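You operate a simulated robot arm through the tools that you are given. There is no shell and no other tool.

The job below is to be done with a simulated robot arm. You get a single attempt, and the scene is never put back.

TASK
Swap the bead on peg 4 of tray 5 for the loose cream cube and push the row home.
Fine: the bead goes into the orange box; the cube lies before the heap; the lever board marked SEAT does the pushing and ends up.

The check looks at the end state, three seconds after you hand in, the way a careful person would. Anything else that was tipped, shoved, dropped, spilled or broken makes it a failure.

THE ROBOT
A 7-joint arm with a three-finger gripper, fixed in place. Base frame: the origin is at the foot of the arm, x ahead of it, y to its left, z up. Lengths are in m, angles in degrees, forces in N, time in s.
Its first joint turns from -166.0 to 166.0 degrees. Payload 2.69 kg.
The TCP is the grasp point between the finger pads, 0.03 m short of the fingertips. In the tool frame z runs along the fingers and y along their closing line. The gripper opens to 0.128 m. The gripper's body begins 0.117 m behind the TCP.
Orientation is that of the tool frame in the base frame, as a unit quaternion [x, y, z, w]. With the fingers straight down and closing along the base's y, the tool's x points along the base's -x, its y along +y and its z along -z.

THE INTERFACE
- The arm moves only by the tool drive_tool. Its arguments are lists of equal length, an entry for each row: "slide": the shift along the tool's x, y, z in units of 50 mm (1.0 is 50 mm), a list of three; "turn": the turn, a rotation vector about the tool's x, y, z in units of 6 degrees (1.0 is 6 degrees), a list of three; "fingers": the gripper command, from -1 (shut) to 1 (fully open), values between in proportion. In form: {"slide": [[tx, ty, tz], ...], "turn": [[ax, ay, az], ...], "fingers": [fingers, ...]}. A call has 1 to 20 rows; each row shifts and turns the commanded pose from where the row before left it, along the tool's axes as they then stand. A call with a number of a shift or a turn outside -1 to 1 is refused whole. Each row takes 0.2 s and may step no farther than 0.05 m and 8.6 degrees from the row before; otherwise, or with a gripper value out of range, the whole call is refused. A pose out of reach is approached as far as the arm can. The call stops where the force on the tool passes 90 N (or 10 N more than at its start, if that is more) or the arm is blocked; 0.2 s more then pass. Each finger halts on what it meets, pressing with about 34 N; the grip force reading is that of the motor and also rises with nothing between the fingers. The clock runs only during rows and for 0.2 s after the last one: add rows that do not move to give the fingers time. The reply holds the time, the measured pose of the TCP, the force on the tool along the base axes, the opening and the grip force, in the units named above and with some noise, with the torque about the TCP (base axes, N m) and any sound that the robot's microphone picked up, and new pictures: "pictures" is both (left out), scene, wrist or none.
- Cameras (640 x 400 px; columns grow to the right, rows downward): "scene" is fixed at [0.2189, -0.5004, 1.5308]; the picture's right is [0.78, -0.62, 0.00], its down [-0.38, -0.48, -0.79] and it looks along [0.49, 0.62, -0.62] (base axes); focal length 327 px, centre (320, 200). "wrist" rides on the gripper at [0.058, 0.054, -0.131] in the tool frame; the picture's right is [-0.68, 0.74, 0.00], its down [-0.62, -0.57, -0.55] and it looks along [-0.40, -0.37, 0.84] (tool axes); focal length 234 px, centre (320, 200). There is no depth. A picture from a camera that has moved, and an enlarged one, comes with that camera's place and axes in the base frame and with its lens.
- raise_lower(by): slides the trunk up (or, below 0, down) by that many m; the arm rides with it, the base frame stays. It gives what a move gives, with no picture.
- close_up(camera, box): a new picture of the part [left, top, right, bottom] of that camera's present view, enlarged. No time passes.
- hand_in(): hands the job in; it is judged then, once.

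Nothing tells you positions but the pictures and the camera data. Unless the task says otherwise, let go and move clear before handing in.

The tools are called after ">>>" as name(argument=value, ...) on one line, values as JSON. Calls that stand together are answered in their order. drive_tool: Moves the arm, as the interface text tells. Its arguments: {"type":"object","properties":{"slide":{"type":"array","items":{"type":"array","items":{"type":"number"}}},"turn":{"type":"array","items":{"type":"array","items":{"type":"number"}}},"fingers":{"type":"array","items":{"type":"number"}},"pictures":{"type":"string","enum":["both","scene","wrist","none"]}},"required":["slide","turn","fingers"]} The other tools are called the same way: raise_lower (by) slides the trunk up or down; close_up (camera, box) takes an enlarged picture of a part of a camera's view; hand_in () hands the job in.

At the start:

```text
t: 0.0
position: [0.5595, 0.1251, 1.2537]
tool_rot: [0.0, 1.0, 0.0, 0.0]
force: [-0.6, -0.6, 0.9]
ft_torque: [0.01, -0.01, 0.0]
opening: 0.1278
gripper_force: 0.1
trunk travel left (down, up): [-0.15, 0.2]
```

scene: 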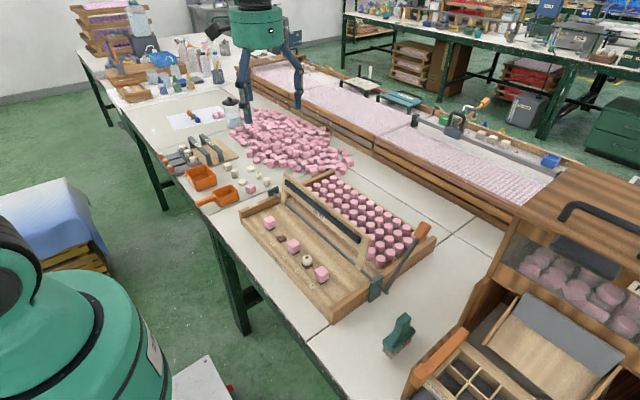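
wrist: 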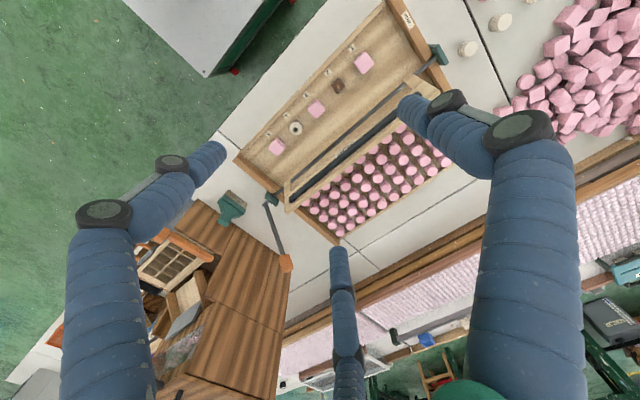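

I see a workbench with a wooden tray in the middle: a front strip with pegs, cubes and a bead, a cross-bar, and pink pieces behind it, plus a lever at its side. An orange box and loose cream pieces lie near the pink heap. First I'll take enlarged pictures to read the labels.

>>> close_up(camera="scene", box=[220, 160, 450, 330])

>>> close_up(camera="scene", box=[150, 110, 300, 220])

>>> close_up(camera="wrist", box=[220, 0, 480, 200])

>>> close_up(camera="scene", box=[350, 220, 640, 400])

>>> close_up(camera="wrist", box=[100, 130, 340, 330])

```text
2.35 times, centred on (335, 245) of scene
camera zoom: at [0.2189, -0.5004, 1.5308], right [0.78, -0.62, 0.0], down [-0.38, -0.48, -0.79], along [0.49, 0.62, -0.62], focal length 770 px, centre (285, 94)
```

zoom: 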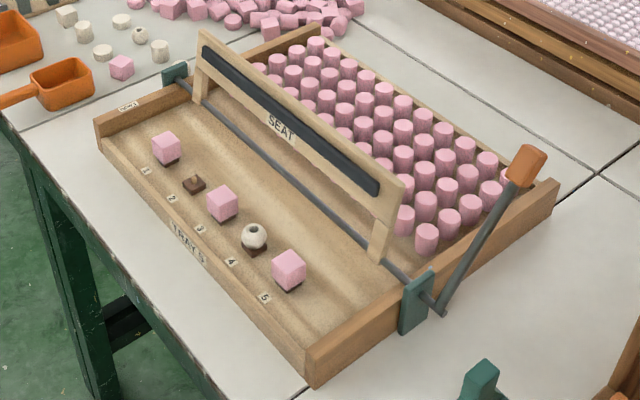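

```text
3.64 times, centred on (225, 165) of scene
camera zoom: at [0.2189, -0.5004, 1.5308], right [0.78, -0.62, 0.0], down [-0.38, -0.48, -0.79], along [0.49, 0.62, -0.62], focal length 1189 px, centre (666, 327)
```

zoom: 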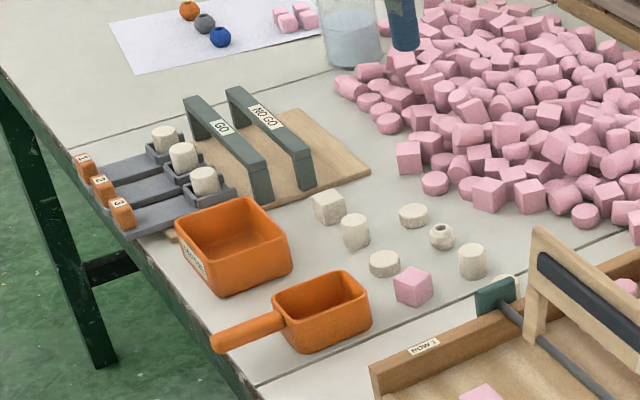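

```text
2.00 times, centred on (350, 100) of wrist
camera zoom: at [0.5018, 0.1785, 1.3855], right [0.68, 0.74, 0.0], down [0.62, -0.57, 0.55], along [0.4, -0.37, -0.84], focal length 468 px, centre (260, 400)
```

zoom: 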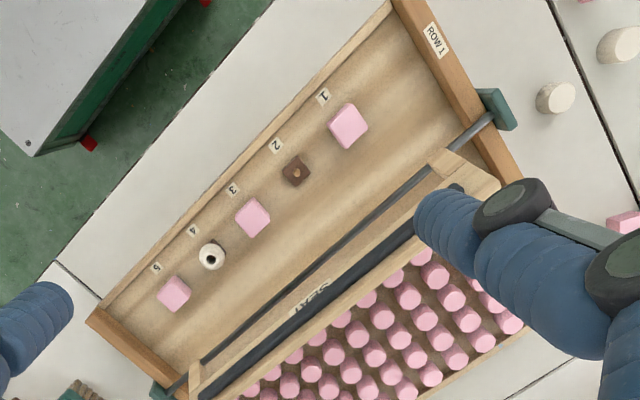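

```text
2.21 times, centred on (495, 310) of scene
camera zoom: at [0.2189, -0.5004, 1.5308], right [0.78, -0.62, 0.0], down [-0.38, -0.48, -0.79], along [0.49, 0.62, -0.62], focal length 722 px, centre (-66, -43)
```

zoom: 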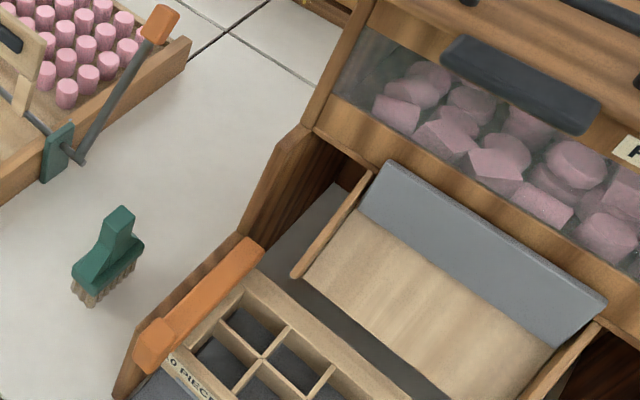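

```text
2.00 times, centred on (220, 230) of wrist
camera zoom: at [0.5018, 0.1785, 1.3855], right [0.68, 0.74, 0.0], down [0.62, -0.57, 0.55], along [0.4, -0.37, -0.84], focal length 468 px, centre (520, 140)
```

zoom: 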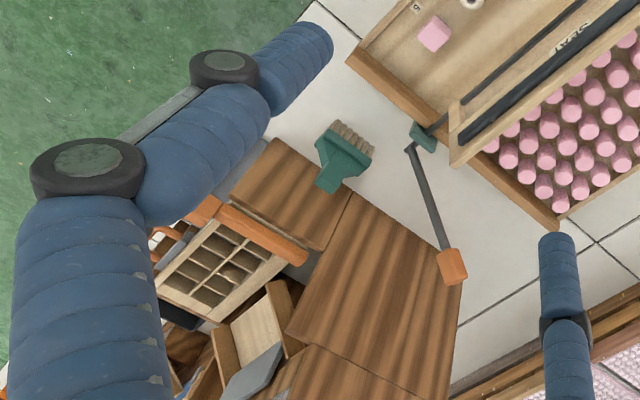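

The tray runs along the base's y, with pegs at about x 0.59 and peg 4 near (0.588, 0.025). The orange box is near (0.525, 0.65), the cream cube near (0.64, 0.66), and the lever handle near (0.78, -0.20, 0.98). I'll go closer over the row to refine these.

>>> drive_tool(slide=[[0, -0.4, 0.8], [0, -0.4, 0.8], [0, -0.4, 0.8], [0, -0.4, 0.8], [0, -0.4, 0.8]], turn=[[0, 0, 0], [0, 0, 0], [0, 0, 0], [0, 0, 0], [0, 0, 0]], fingers=[0.2, 0.0, 0.0, 0.0, 0.0])

>>> close_up(camera="scene", box=[260, 190, 360, 290])

>>> close_up(camera="scene", box=[180, 140, 280, 210])

```text
t: 1.2
position: [0.5596, 0.0241, 1.0533]
tool_rot: [0.0, 1.0, 0.0, 0.0]
force: [0.5, -0.5, 0.2]
ft_torque: [-0.01, 0.02, 0.0]
opening: 0.0637
gripper_force: 0.1
trunk travel left (down, up): [-0.15, 0.2]
camera wrist: at [0.5015, 0.078, 1.1851], right [0.68, 0.74, 0.0], down [0.62, -0.57, 0.55], along [0.4, -0.37, -0.84], focal length 234 px, centre (320, 200)
```

scene: 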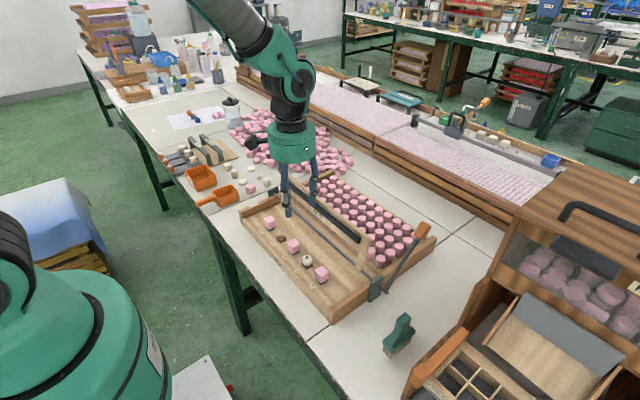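
wrist: 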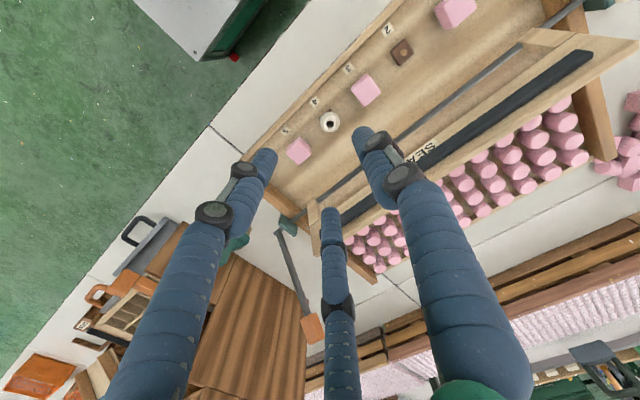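

```text
4.00 times, centred on (310, 240) of scene
camera zoom: at [0.2189, -0.5004, 1.5308], right [0.78, -0.62, 0.0], down [-0.38, -0.48, -0.79], along [0.49, 0.62, -0.62], focal length 1308 px, centre (360, 40)
```

zoom: 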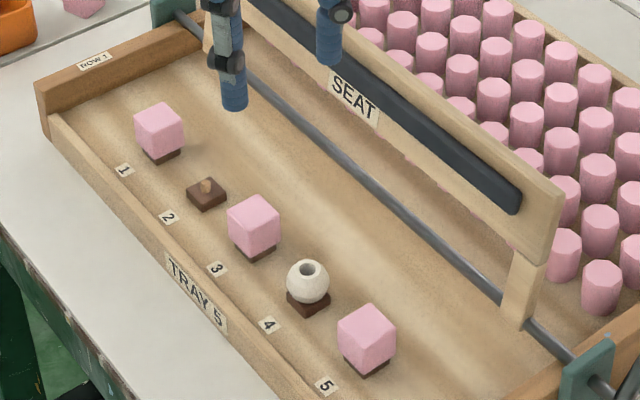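

```text
5.71 times, centred on (230, 175) of scene
camera zoom: at [0.2189, -0.5004, 1.5308], right [0.78, -0.62, 0.0], down [-0.38, -0.48, -0.79], along [0.49, 0.62, -0.62], focal length 1869 px, centre (834, 343)
```

zoom: 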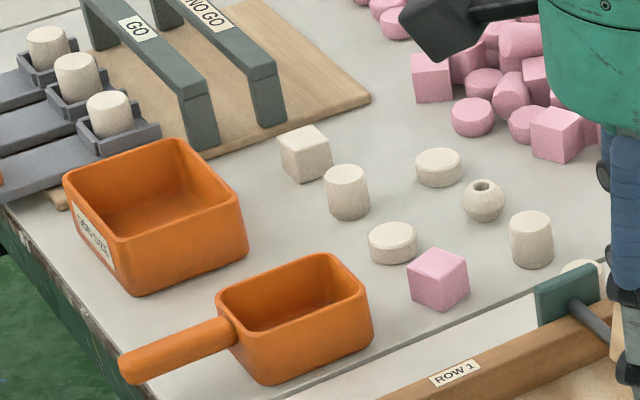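

The gripper shows three fingers at 120° in the pictures, one at +y and two at ±x/-y, so I'll leave clearance for both that and a two-finger layout. Tray 5, the peg numbers and the orange box beside the scoop are clear. I'll zoom the wrist view for finer positions.

>>> close_up(camera="wrist", box=[250, 50, 410, 180])

>>> close_up(camera="wrist", box=[380, 0, 640, 180])

>>> close_up(camera="scene", box=[350, 210, 450, 310])

```text
3.08 times, centred on (330, 115) of wrist
camera zoom: at [0.5015, 0.078, 1.1851], right [0.68, 0.74, 0.0], down [0.62, -0.57, 0.55], along [0.4, -0.37, -0.84], focal length 720 px, centre (289, 462)
```

zoom: 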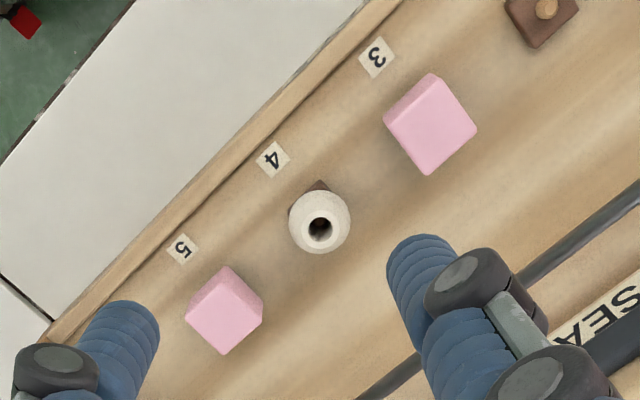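

```text
2.22 times, centred on (510, 90) of wrist
camera zoom: at [0.5015, 0.078, 1.1851], right [0.68, 0.74, 0.0], down [0.62, -0.57, 0.55], along [0.4, -0.37, -0.84], focal length 520 px, centre (-102, 444)
```

zoom: 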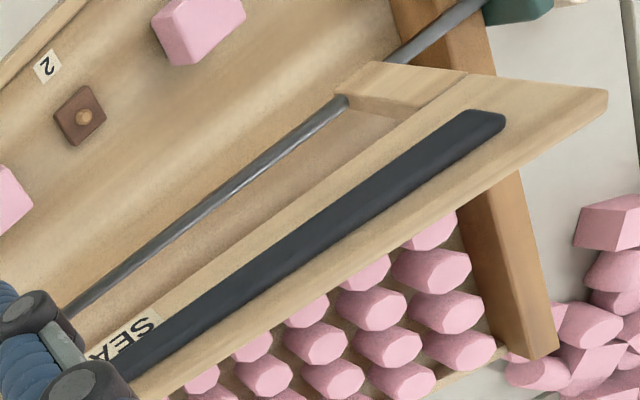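

```text
4.00 times, centred on (400, 260) of scene
camera zoom: at [0.2189, -0.5004, 1.5308], right [0.78, -0.62, 0.0], down [-0.38, -0.48, -0.79], along [0.49, 0.62, -0.62], focal length 1308 px, centre (0, -40)
```

zoom: 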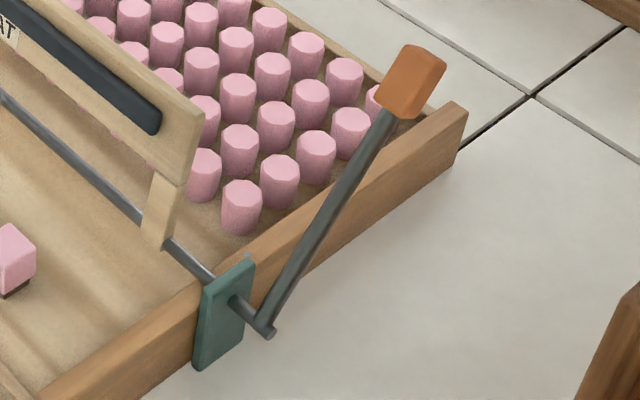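

The scene camera agrees with the fingertips to about 2 mm, so I trust its numbers: the bead's centre is about (0.586, 0.022, 0.810) and the tray floor about z 0.788. I'll come down above the bead with the fingers partly open.

>>> drive_tool(slide=[[-0.13, -0.0115, 0.7665], [-0.13, -0.0115, 0.7665], [-0.13, -0.0115, 0.7665], [-0.13, -0.0115, 0.7665], [0, 0, 0]], turn=[[0, 0, 0], [0, 0, 0], [0, 0, 0], [0, 0, 0], [0, 0, 0]], fingers=[-0.1, -0.1, -0.1, -0.1, -0.1])

>>> close_up(camera="scene", box=[260, 190, 360, 290])

>>> close_up(camera="wrist", box=[200, 60, 420, 220])

```text
t: 2.4
position: [0.5856, 0.021, 0.8992]
tool_rot: [0.0, 1.0, 0.0, 0.0]
force: [-0.3, -1.1, 0.0]
ft_torque: [0.01, 0.02, 0.02]
opening: 0.0577
gripper_force: 0.0
trunk travel left (down, up): [-0.15, 0.2]
camera wrist: at [0.5276, 0.076, 1.0322], right [0.68, 0.74, 0.0], down [0.62, -0.57, 0.55], along [0.4, -0.37, -0.84], focal length 234 px, centre (320, 200)
```

scene: 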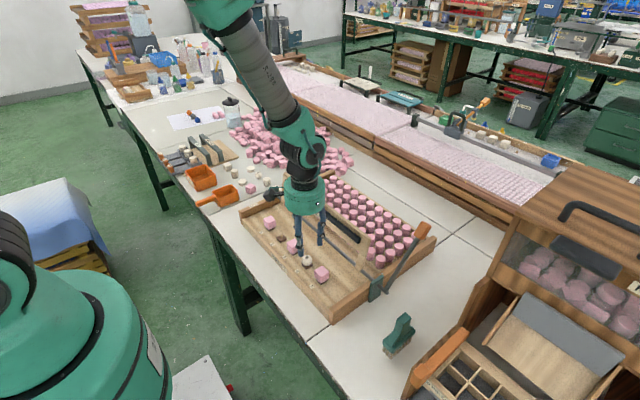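
wrist: 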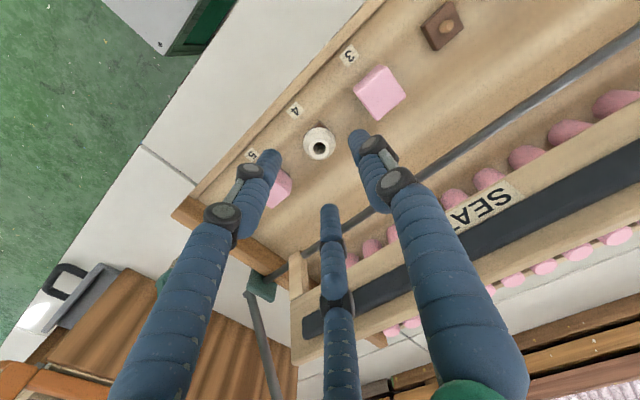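

```text
4.00 times, centred on (310, 240) of scene
camera zoom: at [0.2189, -0.5004, 1.5308], right [0.78, -0.62, 0.0], down [-0.38, -0.48, -0.79], along [0.49, 0.62, -0.62], focal length 1308 px, centre (360, 40)
```

zoom: 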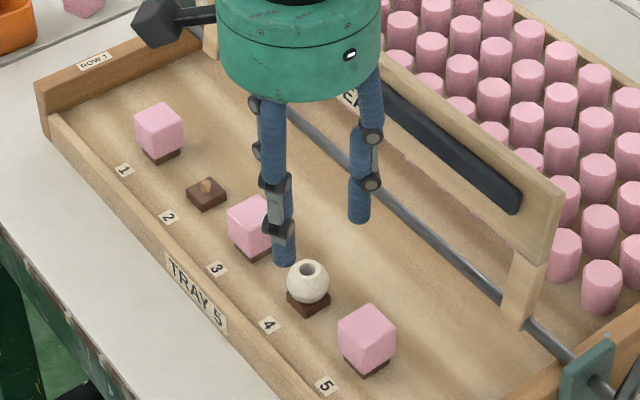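

```text
2.50 times, centred on (310, 140) of wrist
camera zoom: at [0.5276, 0.076, 1.0322], right [0.68, 0.74, 0.0], down [0.62, -0.57, 0.55], along [0.4, -0.37, -0.84], focal length 585 px, centre (345, 350)
```

zoom: 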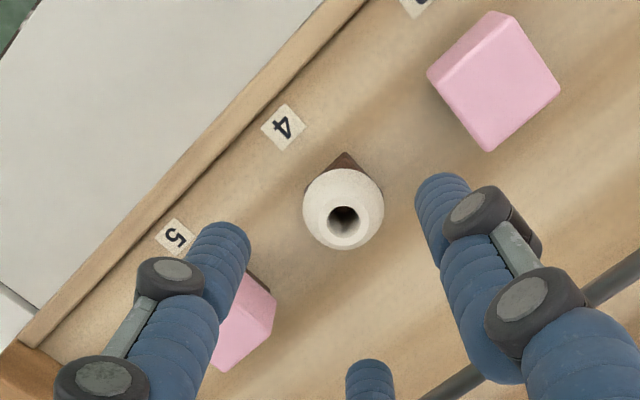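

The bead is centred within about 2 mm of the tool axis. I'll make a small y correction and go down until the fingertips are about 1 cm above the tray floor.

>>> drive_tool(slide=[[0, 0.03, 0.5], [0, 0, 0.5], [0, 0, 0.4], [0, 0, 0]], turn=[[0, 0, 0], [0, 0, 0], [0, 0, 0], [0, 0, 0]], fingers=[-0.1, -0.1, -0.1, -0.1])

>>> close_up(camera="scene", box=[270, 220, 350, 290])

>>> close_up(camera="wrist", box=[200, 60, 420, 220])

```text
t: 3.4
position: [0.5871, 0.0232, 0.8306]
tool_rot: [0.0, 1.0, 0.001, 0.0]
force: [0.1, -0.1, 0.1]
ft_torque: [-0.05, -0.01, -0.01]
opening: 0.0575
gripper_force: 0.1
trunk travel left (down, up): [-0.15, 0.2]
camera wrist: at [0.5282, 0.0773, 0.9622], right [0.68, 0.74, 0.0], down [0.62, -0.57, 0.55], along [0.4, -0.37, -0.84], focal length 234 px, centre (320, 200)
```

scene: 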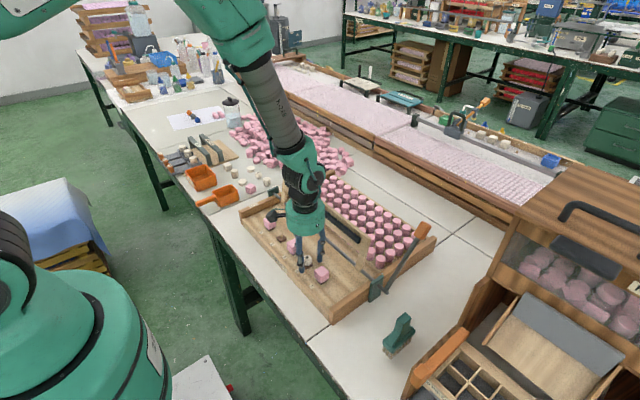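
wrist: 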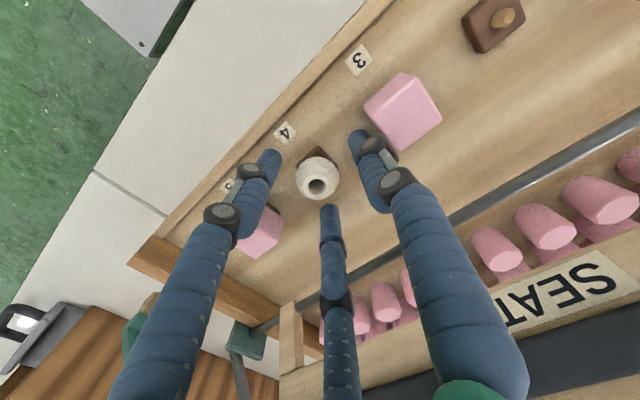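

```text
5.71 times, centred on (310, 255) of scene
camera zoom: at [0.2189, -0.5004, 1.5308], right [0.78, -0.62, 0.0], down [-0.38, -0.48, -0.79], along [0.49, 0.62, -0.62], focal length 1869 px, centre (377, -114)
```

zoom: 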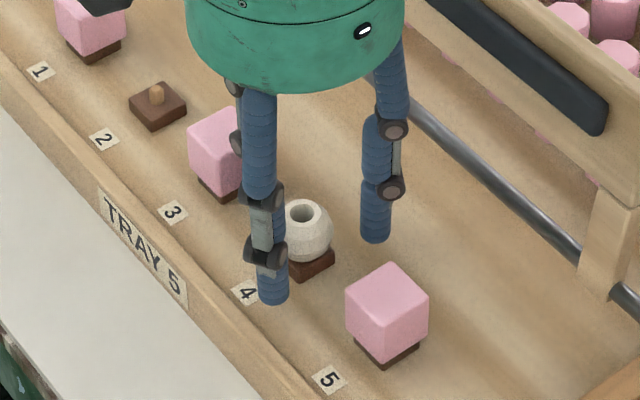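

```text
2.50 times, centred on (310, 140) of wrist
camera zoom: at [0.5282, 0.0773, 0.9622], right [0.68, 0.74, 0.0], down [0.62, -0.57, 0.55], along [0.4, -0.37, -0.84], focal length 585 px, centre (345, 350)
```

zoom: 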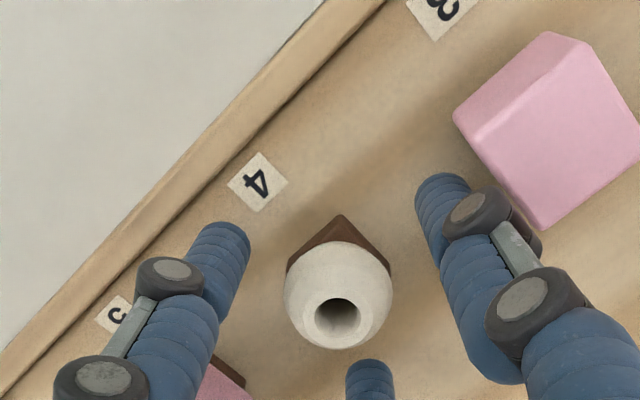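

The bead now sits between the fingers. I'll nudge x by 2 mm and close on it.

>>> drive_tool(slide=[[0.04, 0, 0.03], [0, 0, 0], [0, 0, 0], [0, 0, 0]], turn=[[0, 0, 0], [0, 0, 0], [0, 0, 0], [0, 0, 0]], fingers=[-0.1, -0.3, -0.7, -0.7])

>>> close_up(camera="wrist", box=[200, 60, 420, 220])

>>> close_up(camera="scene", box=[270, 220, 350, 290])

```text
t: 4.4
position: [0.5841, 0.0225, 0.8289]
tool_rot: [0.0, 1.0, 0.0, 0.0]
force: [0.5, -1.4, -0.5]
ft_torque: [-0.04, -0.03, 0.02]
opening: 0.0277
gripper_force: 33.8
trunk travel left (down, up): [-0.15, 0.2]
camera wrist: at [0.5259, 0.0775, 0.9608], right [0.68, 0.74, 0.0], down [0.62, -0.57, 0.55], along [0.4, -0.37, -0.84], focal length 234 px, centre (320, 200)
```

scene: 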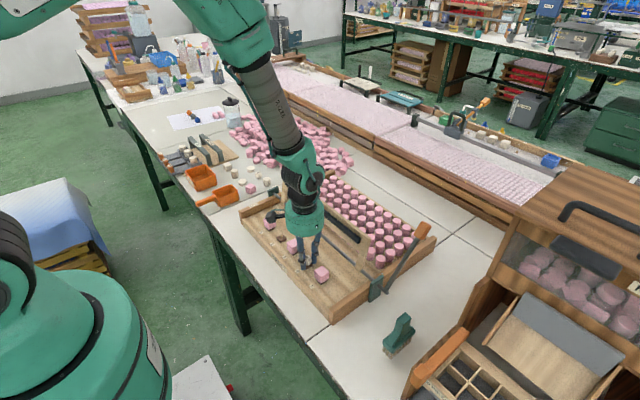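
wrist: 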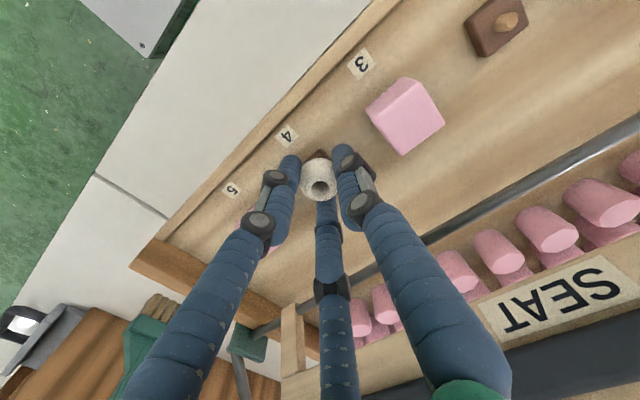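

```text
2.50 times, centred on (310, 140) of wrist
camera zoom: at [0.5259, 0.0775, 0.9608], right [0.68, 0.74, 0.0], down [0.62, -0.57, 0.55], along [0.4, -0.37, -0.84], focal length 585 px, centre (345, 350)
```

zoom: 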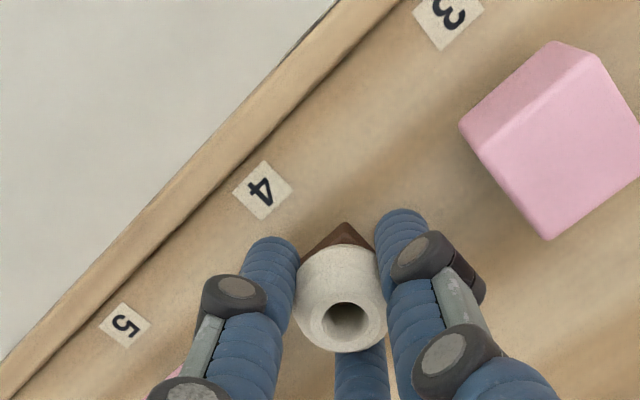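

```text
5.71 times, centred on (310, 255) of scene
camera zoom: at [0.2189, -0.5004, 1.5308], right [0.78, -0.62, 0.0], down [-0.38, -0.48, -0.79], along [0.49, 0.62, -0.62], focal length 1869 px, centre (377, -114)
```

zoom: 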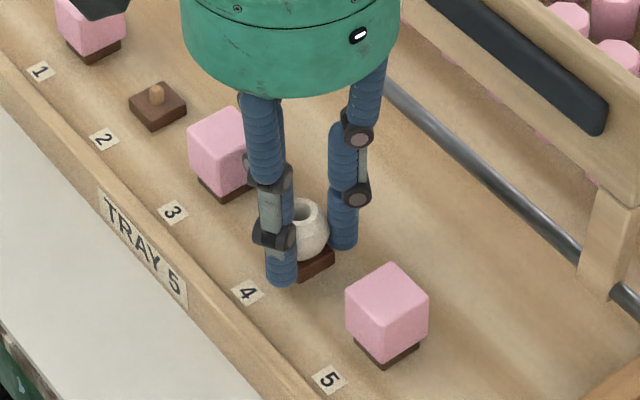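

The bead is gripped at opening 0.0277 and 33.8 N. I'll lift it straight up, slowly at first.

>>> drive_tool(slide=[[0, 0, -0.2], [0, 0, -0.3], [0, 0, -0.5], [0, 0, -0.8], [0, 0, -0.8], [0, 0, -0.8], [0, 0, 0]], turn=[[0, 0, 0], [0, 0, 0], [0, 0, 0], [0, 0, 0], [0, 0, 0], [0, 0, 0], [0, 0, 0]], fingers=[-0.7, -0.7, -0.7, -0.7, -0.7, -0.7, -0.7])

>>> close_up(camera="wrist", box=[200, 60, 420, 220])

>>> close_up(camera="scene", box=[260, 180, 360, 290])

>>> close_up(camera="scene", box=[150, 130, 270, 210])

```text
t: 6.0
position: [0.5833, 0.022, 0.9992]
tool_rot: [0.0, 1.0, -0.001, 0.0]
force: [-0.8, 0.1, 0.6]
ft_torque: [-0.02, -0.02, -0.01]
opening: 0.028
gripper_force: 34.7
trunk travel left (down, up): [-0.15, 0.2]
camera wrist: at [0.5249, 0.077, 1.1311], right [0.68, 0.74, 0.0], down [0.62, -0.57, 0.55], along [0.4, -0.37, -0.84], focal length 234 px, centre (320, 200)
```

scene: 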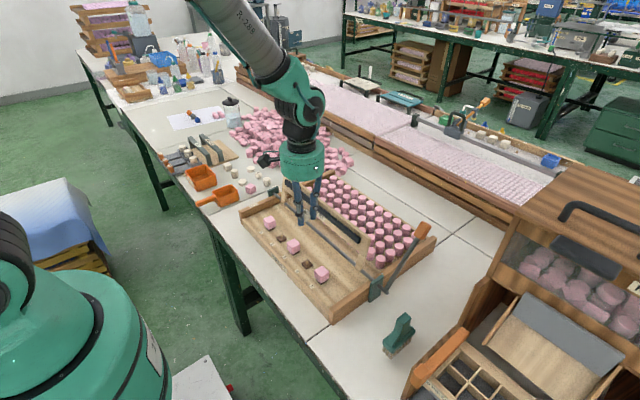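
wrist: 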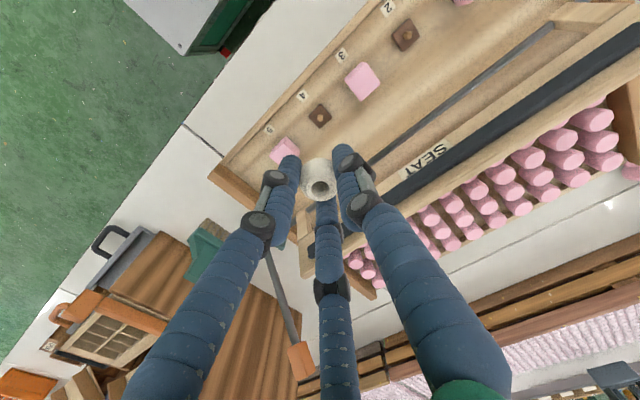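

```text
2.50 times, centred on (310, 140) of wrist
camera zoom: at [0.5249, 0.077, 1.1311], right [0.68, 0.74, 0.0], down [0.62, -0.57, 0.55], along [0.4, -0.37, -0.84], focal length 585 px, centre (345, 350)
```

zoom: 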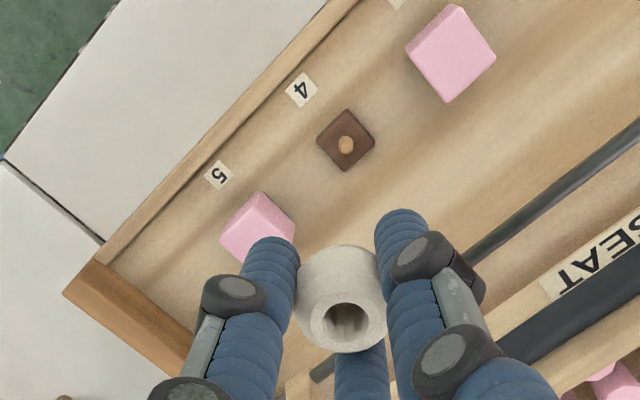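

```text
3.64 times, centred on (310, 235) of scene
camera zoom: at [0.2189, -0.5004, 1.5308], right [0.78, -0.62, 0.0], down [-0.38, -0.48, -0.79], along [0.49, 0.62, -0.62], focal length 1189 px, centre (356, 73)
```

zoom: 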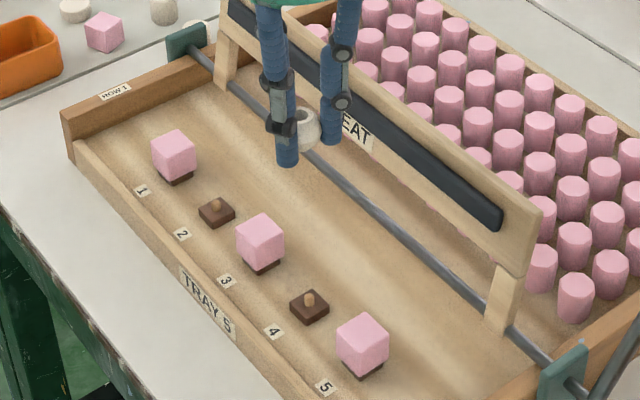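

```text
5.00 times, centred on (210, 170) of scene
camera zoom: at [0.2189, -0.5004, 1.5308], right [0.78, -0.62, 0.0], down [-0.38, -0.48, -0.79], along [0.49, 0.62, -0.62], focal length 1635 px, centre (870, 350)
```

zoom: 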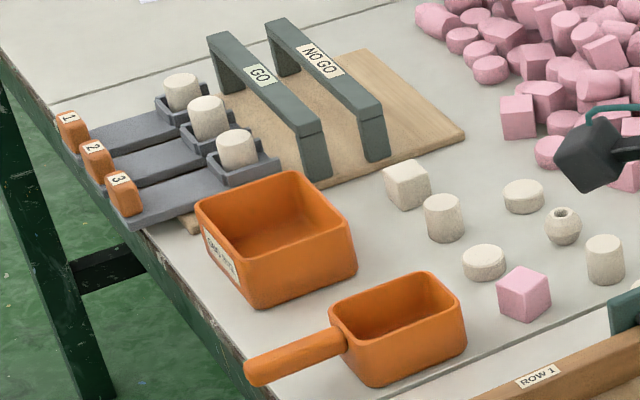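

The bead is out and the peg 4 dowel is bare. I'll carry the bead at height over to the orange box.

>>> drive_tool(slide=[[0.097, 0.6, -0.03], [0.097, 0.889, -0.03], [0.097, 0.889, -0.03], [0.097, 0.889, -0.03], [0.097, 0.889, -0.03], [0.097, 0.889, -0.03], [0.097, 0.889, -0.03], [0.097, 0.889, -0.03], [0.097, 0.889, -0.03], [0.097, 0.889, -0.03], [0.097, 0.889, -0.03], [0.097, 0.889, -0.03], [0.097, 0.889, -0.03], [0, 0, 0]], turn=[[0, 0, 0], [0, 0, 0], [0, 0, 0], [0, 0, 0], [0, 0, 0], [0, 0, 0], [0, 0, 0], [0, 0, 0], [0, 0, 0], [0, 0, 0], [0, 0, 0], [0, 0, 0], [0, 0, 0], [0, 0, 0]], fingers=[-0.7, -0.7, -0.7, -0.7, -0.7, -0.7, -0.7, -0.7, -0.7, -0.7, -0.7, -0.7, -0.7, -0.7])

>>> close_up(camera="wrist", box=[160, 0, 480, 200])

>>> close_up(camera="scene", box=[150, 120, 270, 210])

```text
t: 9.0
position: [0.5203, 0.5887, 1.0185]
tool_rot: [0.0, 1.0, 0.0, 0.0]
force: [-0.3, 0.5, -0.7]
ft_torque: [-0.08, 0.03, -0.01]
opening: 0.0278
gripper_force: 33.7
trunk travel left (down, up): [-0.15, 0.2]
camera wrist: at [0.4625, 0.6431, 1.1498], right [0.68, 0.74, 0.0], down [0.62, -0.57, 0.55], along [0.4, -0.37, -0.84], focal length 234 px, centre (320, 200)
```

scene: 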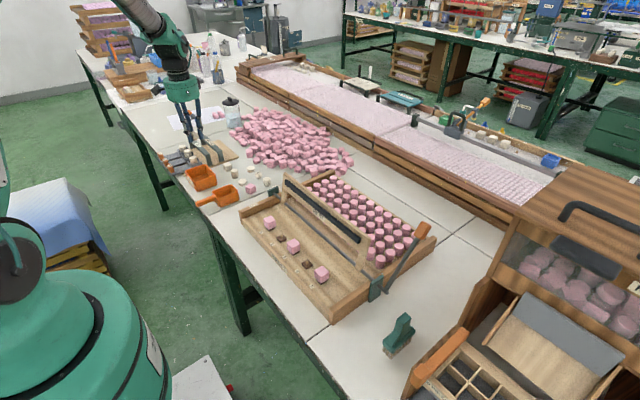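
wrist: 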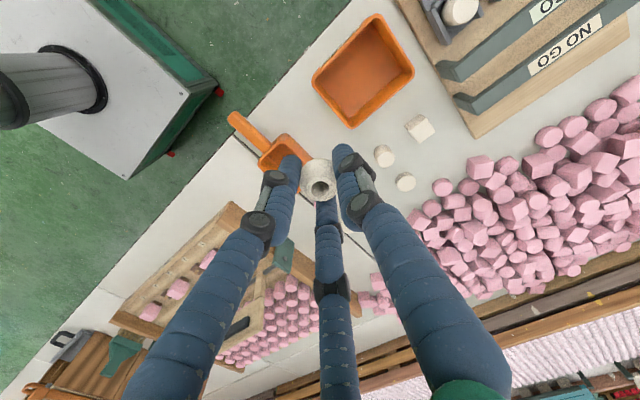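

```text
2.00 times, centred on (320, 100) of wrist
camera zoom: at [0.4625, 0.6431, 1.1498], right [0.68, 0.74, 0.0], down [0.62, -0.57, 0.55], along [0.4, -0.37, -0.84], focal length 468 px, centre (320, 400)
```

zoom: 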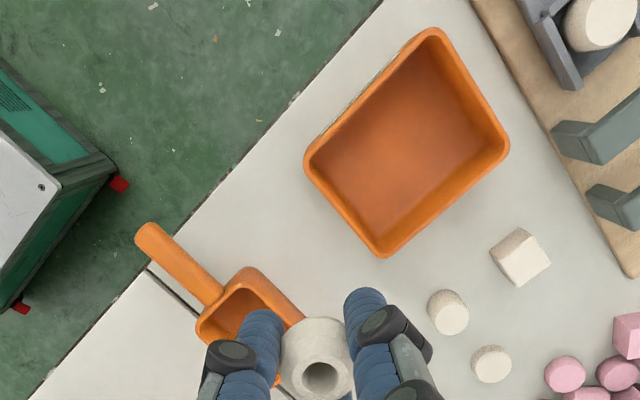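

```text
4.44 times, centred on (210, 165) of scene
camera zoom: at [0.2189, -0.5004, 1.5308], right [0.78, -0.62, 0.0], down [-0.38, -0.48, -0.79], along [0.49, 0.62, -0.62], focal length 1454 px, centre (809, 356)
```

zoom: 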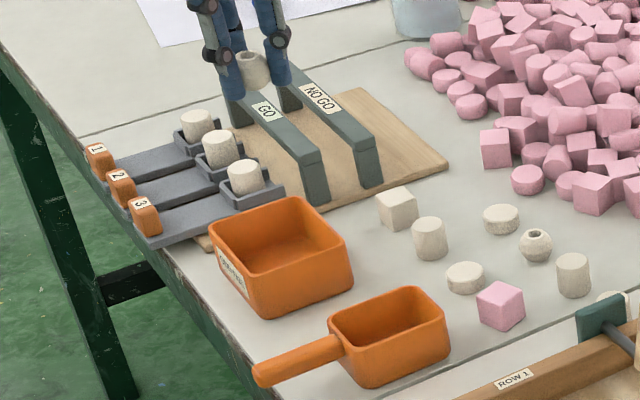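

The box rim spans about x 0.482–0.567 and y 0.611–0.717, with its rim near z 0.795. The cream cube is at about (0.653, 0.690, 0.769). I'll move above the box's centre and look again.

>>> drive_tool(slide=[[-0.021, 0.505, 0.79], [-0.021, 0.505, 0.79], [-0.021, 0.505, 0.79], [0, 0, 0]], turn=[[0, 0, 0], [0, 0, 0], [0, 0, 0], [0, 0, 0]], fingers=[-0.7, -0.7, -0.7, -0.7])

>>> close_up(camera="wrist", box=[160, 0, 480, 200])

>>> close_up(camera="scene", box=[150, 120, 270, 210])

```text
t: 10.0
position: [0.5225, 0.6655, 0.8997]
tool_rot: [0.0, 1.0, -0.001, 0.0]
force: [-0.5, 0.0, -1.2]
ft_torque: [-0.02, 0.01, -0.04]
opening: 0.0278
gripper_force: 34.1
trunk travel left (down, up): [-0.15, 0.2]
camera wrist: at [0.4648, 0.7189, 1.0302], right [0.68, 0.74, 0.0], down [0.62, -0.57, 0.55], along [0.4, -0.37, -0.84], focal length 234 px, centre (320, 200)
```

scene: 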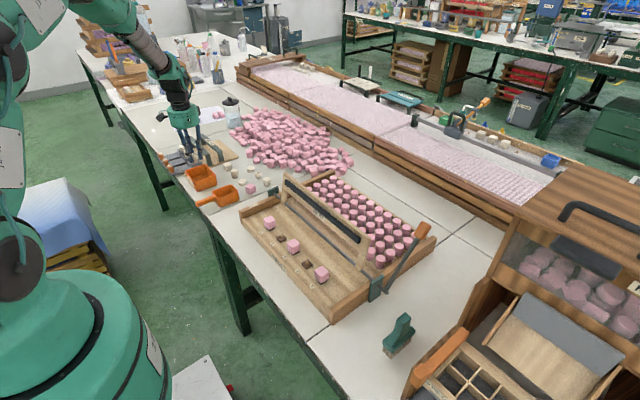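
wrist: 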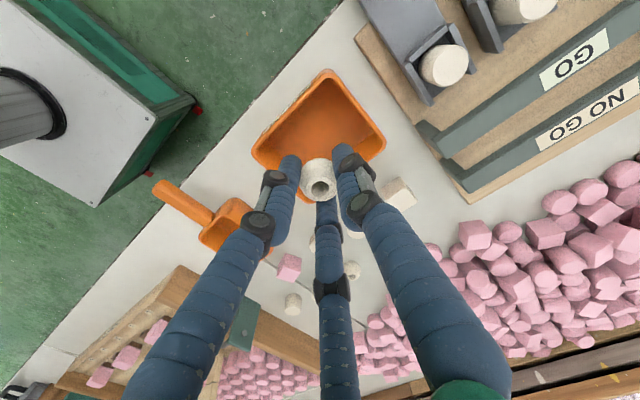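

```text
2.00 times, centred on (320, 100) of wrist
camera zoom: at [0.4648, 0.7189, 1.0302], right [0.68, 0.74, 0.0], down [0.62, -0.57, 0.55], along [0.4, -0.37, -0.84], focal length 468 px, centre (320, 400)
```

zoom: 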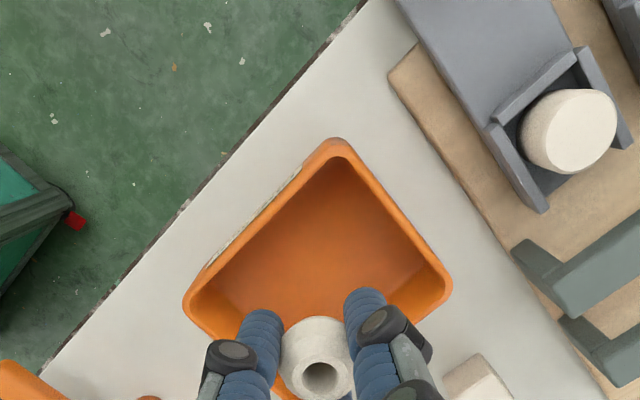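

```text
4.44 times, centred on (210, 165) of scene
camera zoom: at [0.2189, -0.5004, 1.5308], right [0.78, -0.62, 0.0], down [-0.38, -0.48, -0.79], along [0.49, 0.62, -0.62], focal length 1454 px, centre (809, 356)
```

zoom: 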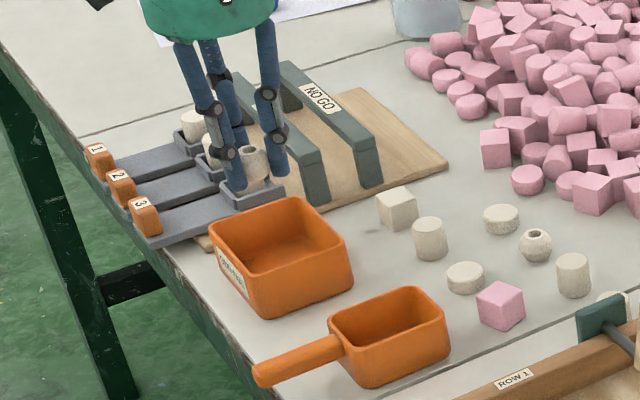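

I've corrected the box centre to about (0.526, 0.660). I'll lower the bead into the box and open only slightly to release it.

>>> drive_tool(slide=[[-0.06, -0.11, 0.55], [0, 0, 0.6], [0, 0, 0.6], [0, 0, 0]], turn=[[0, 0, 0], [0, 0, 0], [0, 0, 0], [0, 0, 0]], fingers=[-0.7, -0.7, -0.7, -0.7])

>>> close_up(camera="wrist", box=[200, 60, 480, 260])

>>> close_up(camera="scene", box=[150, 120, 270, 210])

```text
t: 11.0
position: [0.5274, 0.658, 0.812]
tool_rot: [0.0, 1.0, 0.0, 0.0]
force: [0.3, 0.4, -0.4]
ft_torque: [-0.03, 0.01, 0.0]
opening: 0.0278
gripper_force: 33.9
trunk travel left (down, up): [-0.15, 0.2]
camera wrist: at [0.4692, 0.7119, 0.9439], right [0.68, 0.74, 0.0], down [0.62, -0.57, 0.55], along [0.4, -0.37, -0.84], focal length 234 px, centre (320, 200)
```

scene: 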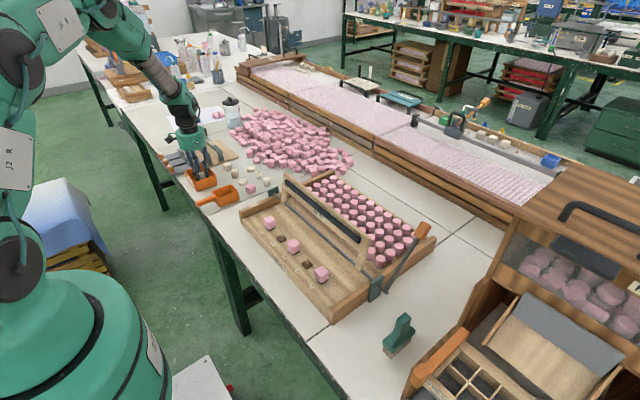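
wrist: 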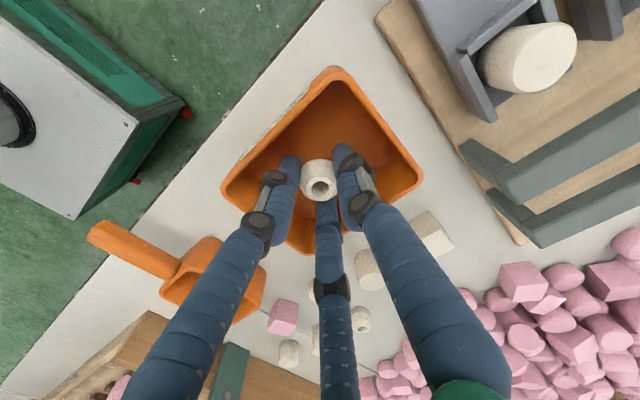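

```text
2.00 times, centred on (340, 160) of wrist
camera zoom: at [0.4692, 0.7119, 0.9439], right [0.68, 0.74, 0.0], down [0.62, -0.57, 0.55], along [0.4, -0.37, -0.84], focal length 468 px, centre (280, 280)
```

zoom: 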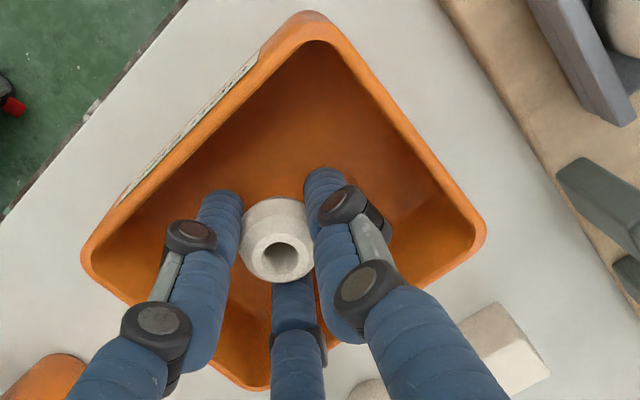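

```text
4.44 times, centred on (210, 165) of scene
camera zoom: at [0.2189, -0.5004, 1.5308], right [0.78, -0.62, 0.0], down [-0.38, -0.48, -0.79], along [0.49, 0.62, -0.62], focal length 1454 px, centre (809, 356)
```

zoom: 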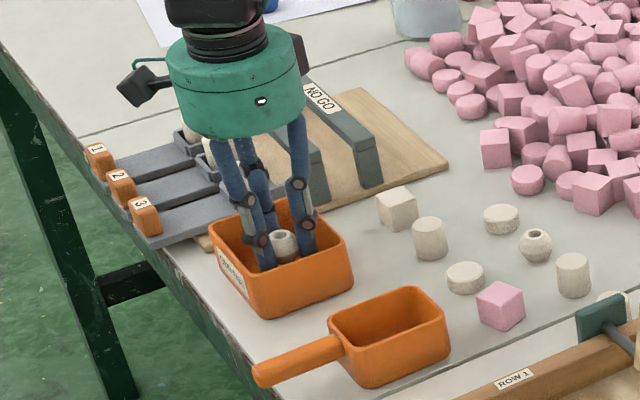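

I'm centred in the box with margin. I'll go down 8 mm more, open a little, and back out upward.

>>> drive_tool(slide=[[0, 0, 0.16], [0, 0, 0], [0, 0, 0], [0, 0, 0]], turn=[[0, 0, 0], [0, 0, 0], [0, 0, 0], [0, 0, 0]], fingers=[-0.7, -0.7, -0.4, -0.4])

>>> close_up(camera="wrist", box=[200, 60, 480, 260])

```text
t: 12.0
position: [0.5265, 0.6568, 0.8045]
tool_rot: [-0.001, 1.0, 0.0, 0.0]
force: [0.4, 0.1, 0.0]
ft_torque: [0.04, -0.01, 0.0]
opening: 0.0383
gripper_force: 0.1
trunk travel left (down, up): [-0.15, 0.2]
camera wrist: at [0.4687, 0.7115, 0.9365], right [0.68, 0.74, 0.0], down [0.62, -0.57, 0.55], along [0.4, -0.37, -0.84], focal length 234 px, centre (320, 200)
```

scene: 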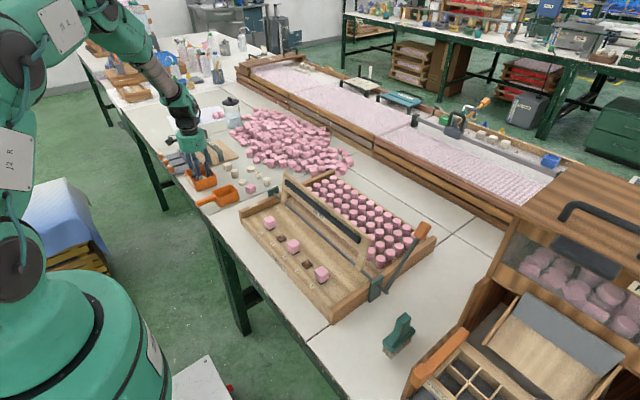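
wrist: 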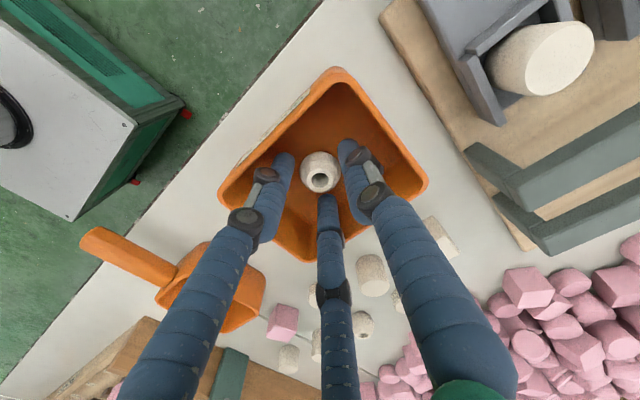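

```text
2.00 times, centred on (340, 160) of wrist
camera zoom: at [0.4687, 0.7115, 0.9365], right [0.68, 0.74, 0.0], down [0.62, -0.57, 0.55], along [0.4, -0.37, -0.84], focal length 468 px, centre (280, 280)
```

zoom: 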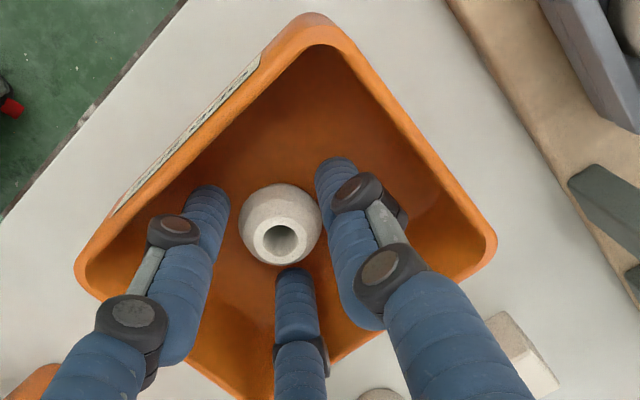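

The bead rests in the box. I'll retreat up and move to look down at the cream cube.

>>> drive_tool(slide=[[0, 0, -0.4], [0, 0, -0.9], [0, 0, -0.9], [0, 0, -0.7], [-0.8, 0.15, 0], [-0.8, 0.15, 0], [-0.8, 0.15, 0], [0, 0, 0]], turn=[[0, 0, 0], [0, 0, 0], [0, 0, 0], [0, 0, 0], [0, 0, 0], [0, 0, 0], [0, 0, 0], [0, 0, 0]], fingers=[-0.4, -0.4, -0.4, -0.4, -0.2, -0.2, -0.2, -0.2])

>>> close_up(camera="wrist", box=[200, 40, 480, 240])

>>> close_up(camera="scene", box=[170, 130, 270, 210])

```text
t: 13.8
position: [0.6458, 0.679, 0.9496]
tool_rot: [0.0, 1.0, 0.0, 0.0]
force: [1.4, 0.4, -0.3]
ft_torque: [0.04, 0.06, 0.0]
opening: 0.0513
gripper_force: 0.0
trunk travel left (down, up): [-0.15, 0.2]
camera wrist: at [0.5884, 0.7338, 1.0807], right [0.68, 0.74, 0.0], down [0.62, -0.57, 0.55], along [0.4, -0.37, -0.84], focal length 234 px, centre (320, 200)
```

scene: 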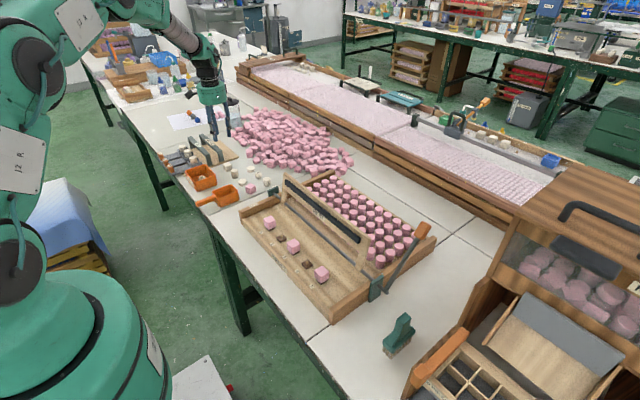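
wrist: 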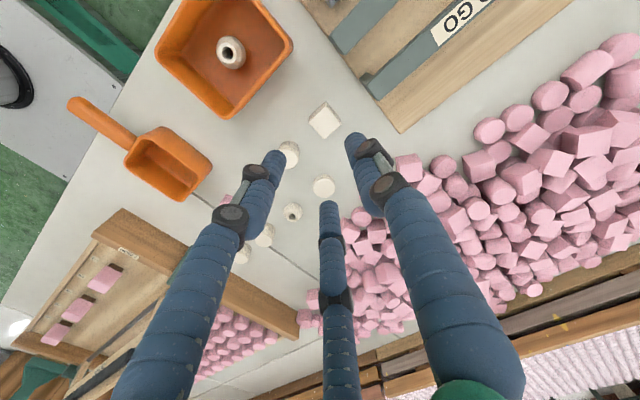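

```text
2.00 times, centred on (340, 140) of wrist
camera zoom: at [0.5884, 0.7338, 1.0807], right [0.68, 0.74, 0.0], down [0.62, -0.57, 0.55], along [0.4, -0.37, -0.84], focal length 468 px, centre (280, 320)
```

zoom: 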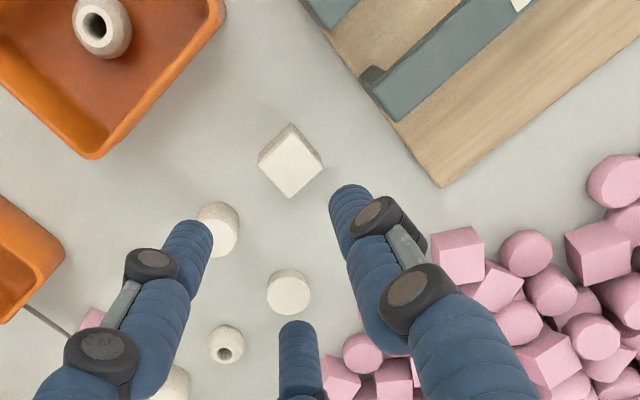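

```text
5.00 times, centred on (220, 170) of scene
camera zoom: at [0.2189, -0.5004, 1.5308], right [0.78, -0.62, 0.0], down [-0.38, -0.48, -0.79], along [0.49, 0.62, -0.62], focal length 1635 px, centre (820, 350)
```

zoom: 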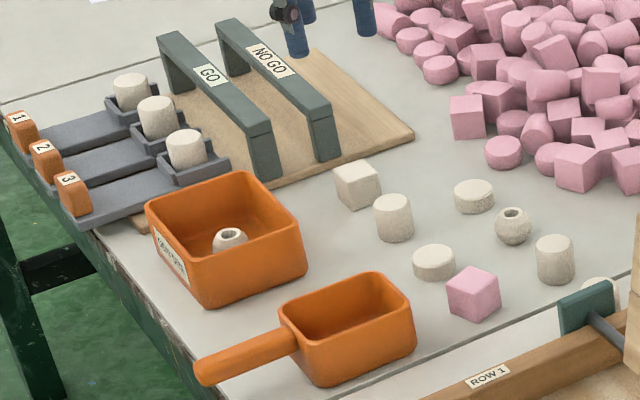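

The bead is visibly in the orange box. I'll zoom closely on the cream cube to get its centre and yaw.

>>> close_up(camera="wrist", box=[290, 85, 370, 145])

>>> close_up(camera="scene", box=[225, 155, 260, 180])

>>> close_up(camera="scene", box=[260, 210, 340, 290])

```text
6.67 times, centred on (330, 115) of wrist
camera zoom: at [0.5884, 0.7338, 1.0807], right [0.68, 0.74, 0.0], down [0.62, -0.57, 0.55], along [0.4, -0.37, -0.84], focal length 1561 px, centre (253, 767)
```

zoom: 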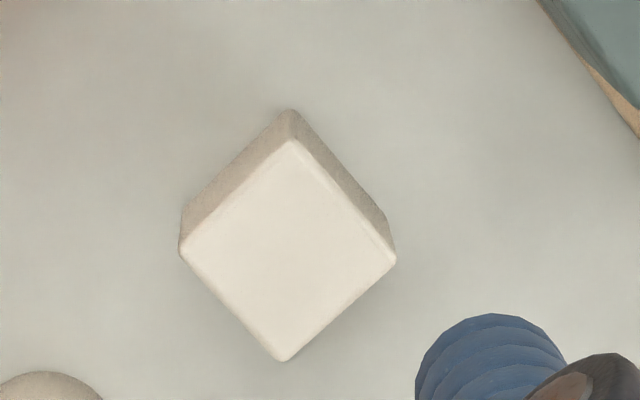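

```text
16.00 times, centred on (242, 168) of scene
camera zoom: at [0.2189, -0.5004, 1.5308], right [0.78, -0.62, 0.0], down [-0.38, -0.48, -0.79], along [0.49, 0.62, -0.62], focal length 5233 px, centre (1560, 720)
```

zoom: 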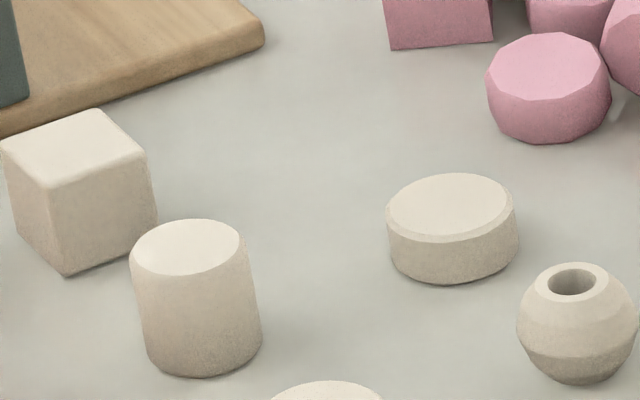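

```text
5.00 times, centred on (300, 250) of scene
camera zoom: at [0.2189, -0.5004, 1.5308], right [0.78, -0.62, 0.0], down [-0.38, -0.48, -0.79], along [0.49, 0.62, -0.62], focal length 1635 px, centre (420, -50)
```

zoom: 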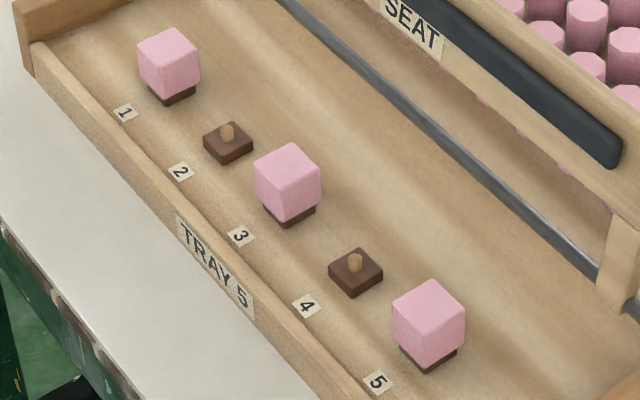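

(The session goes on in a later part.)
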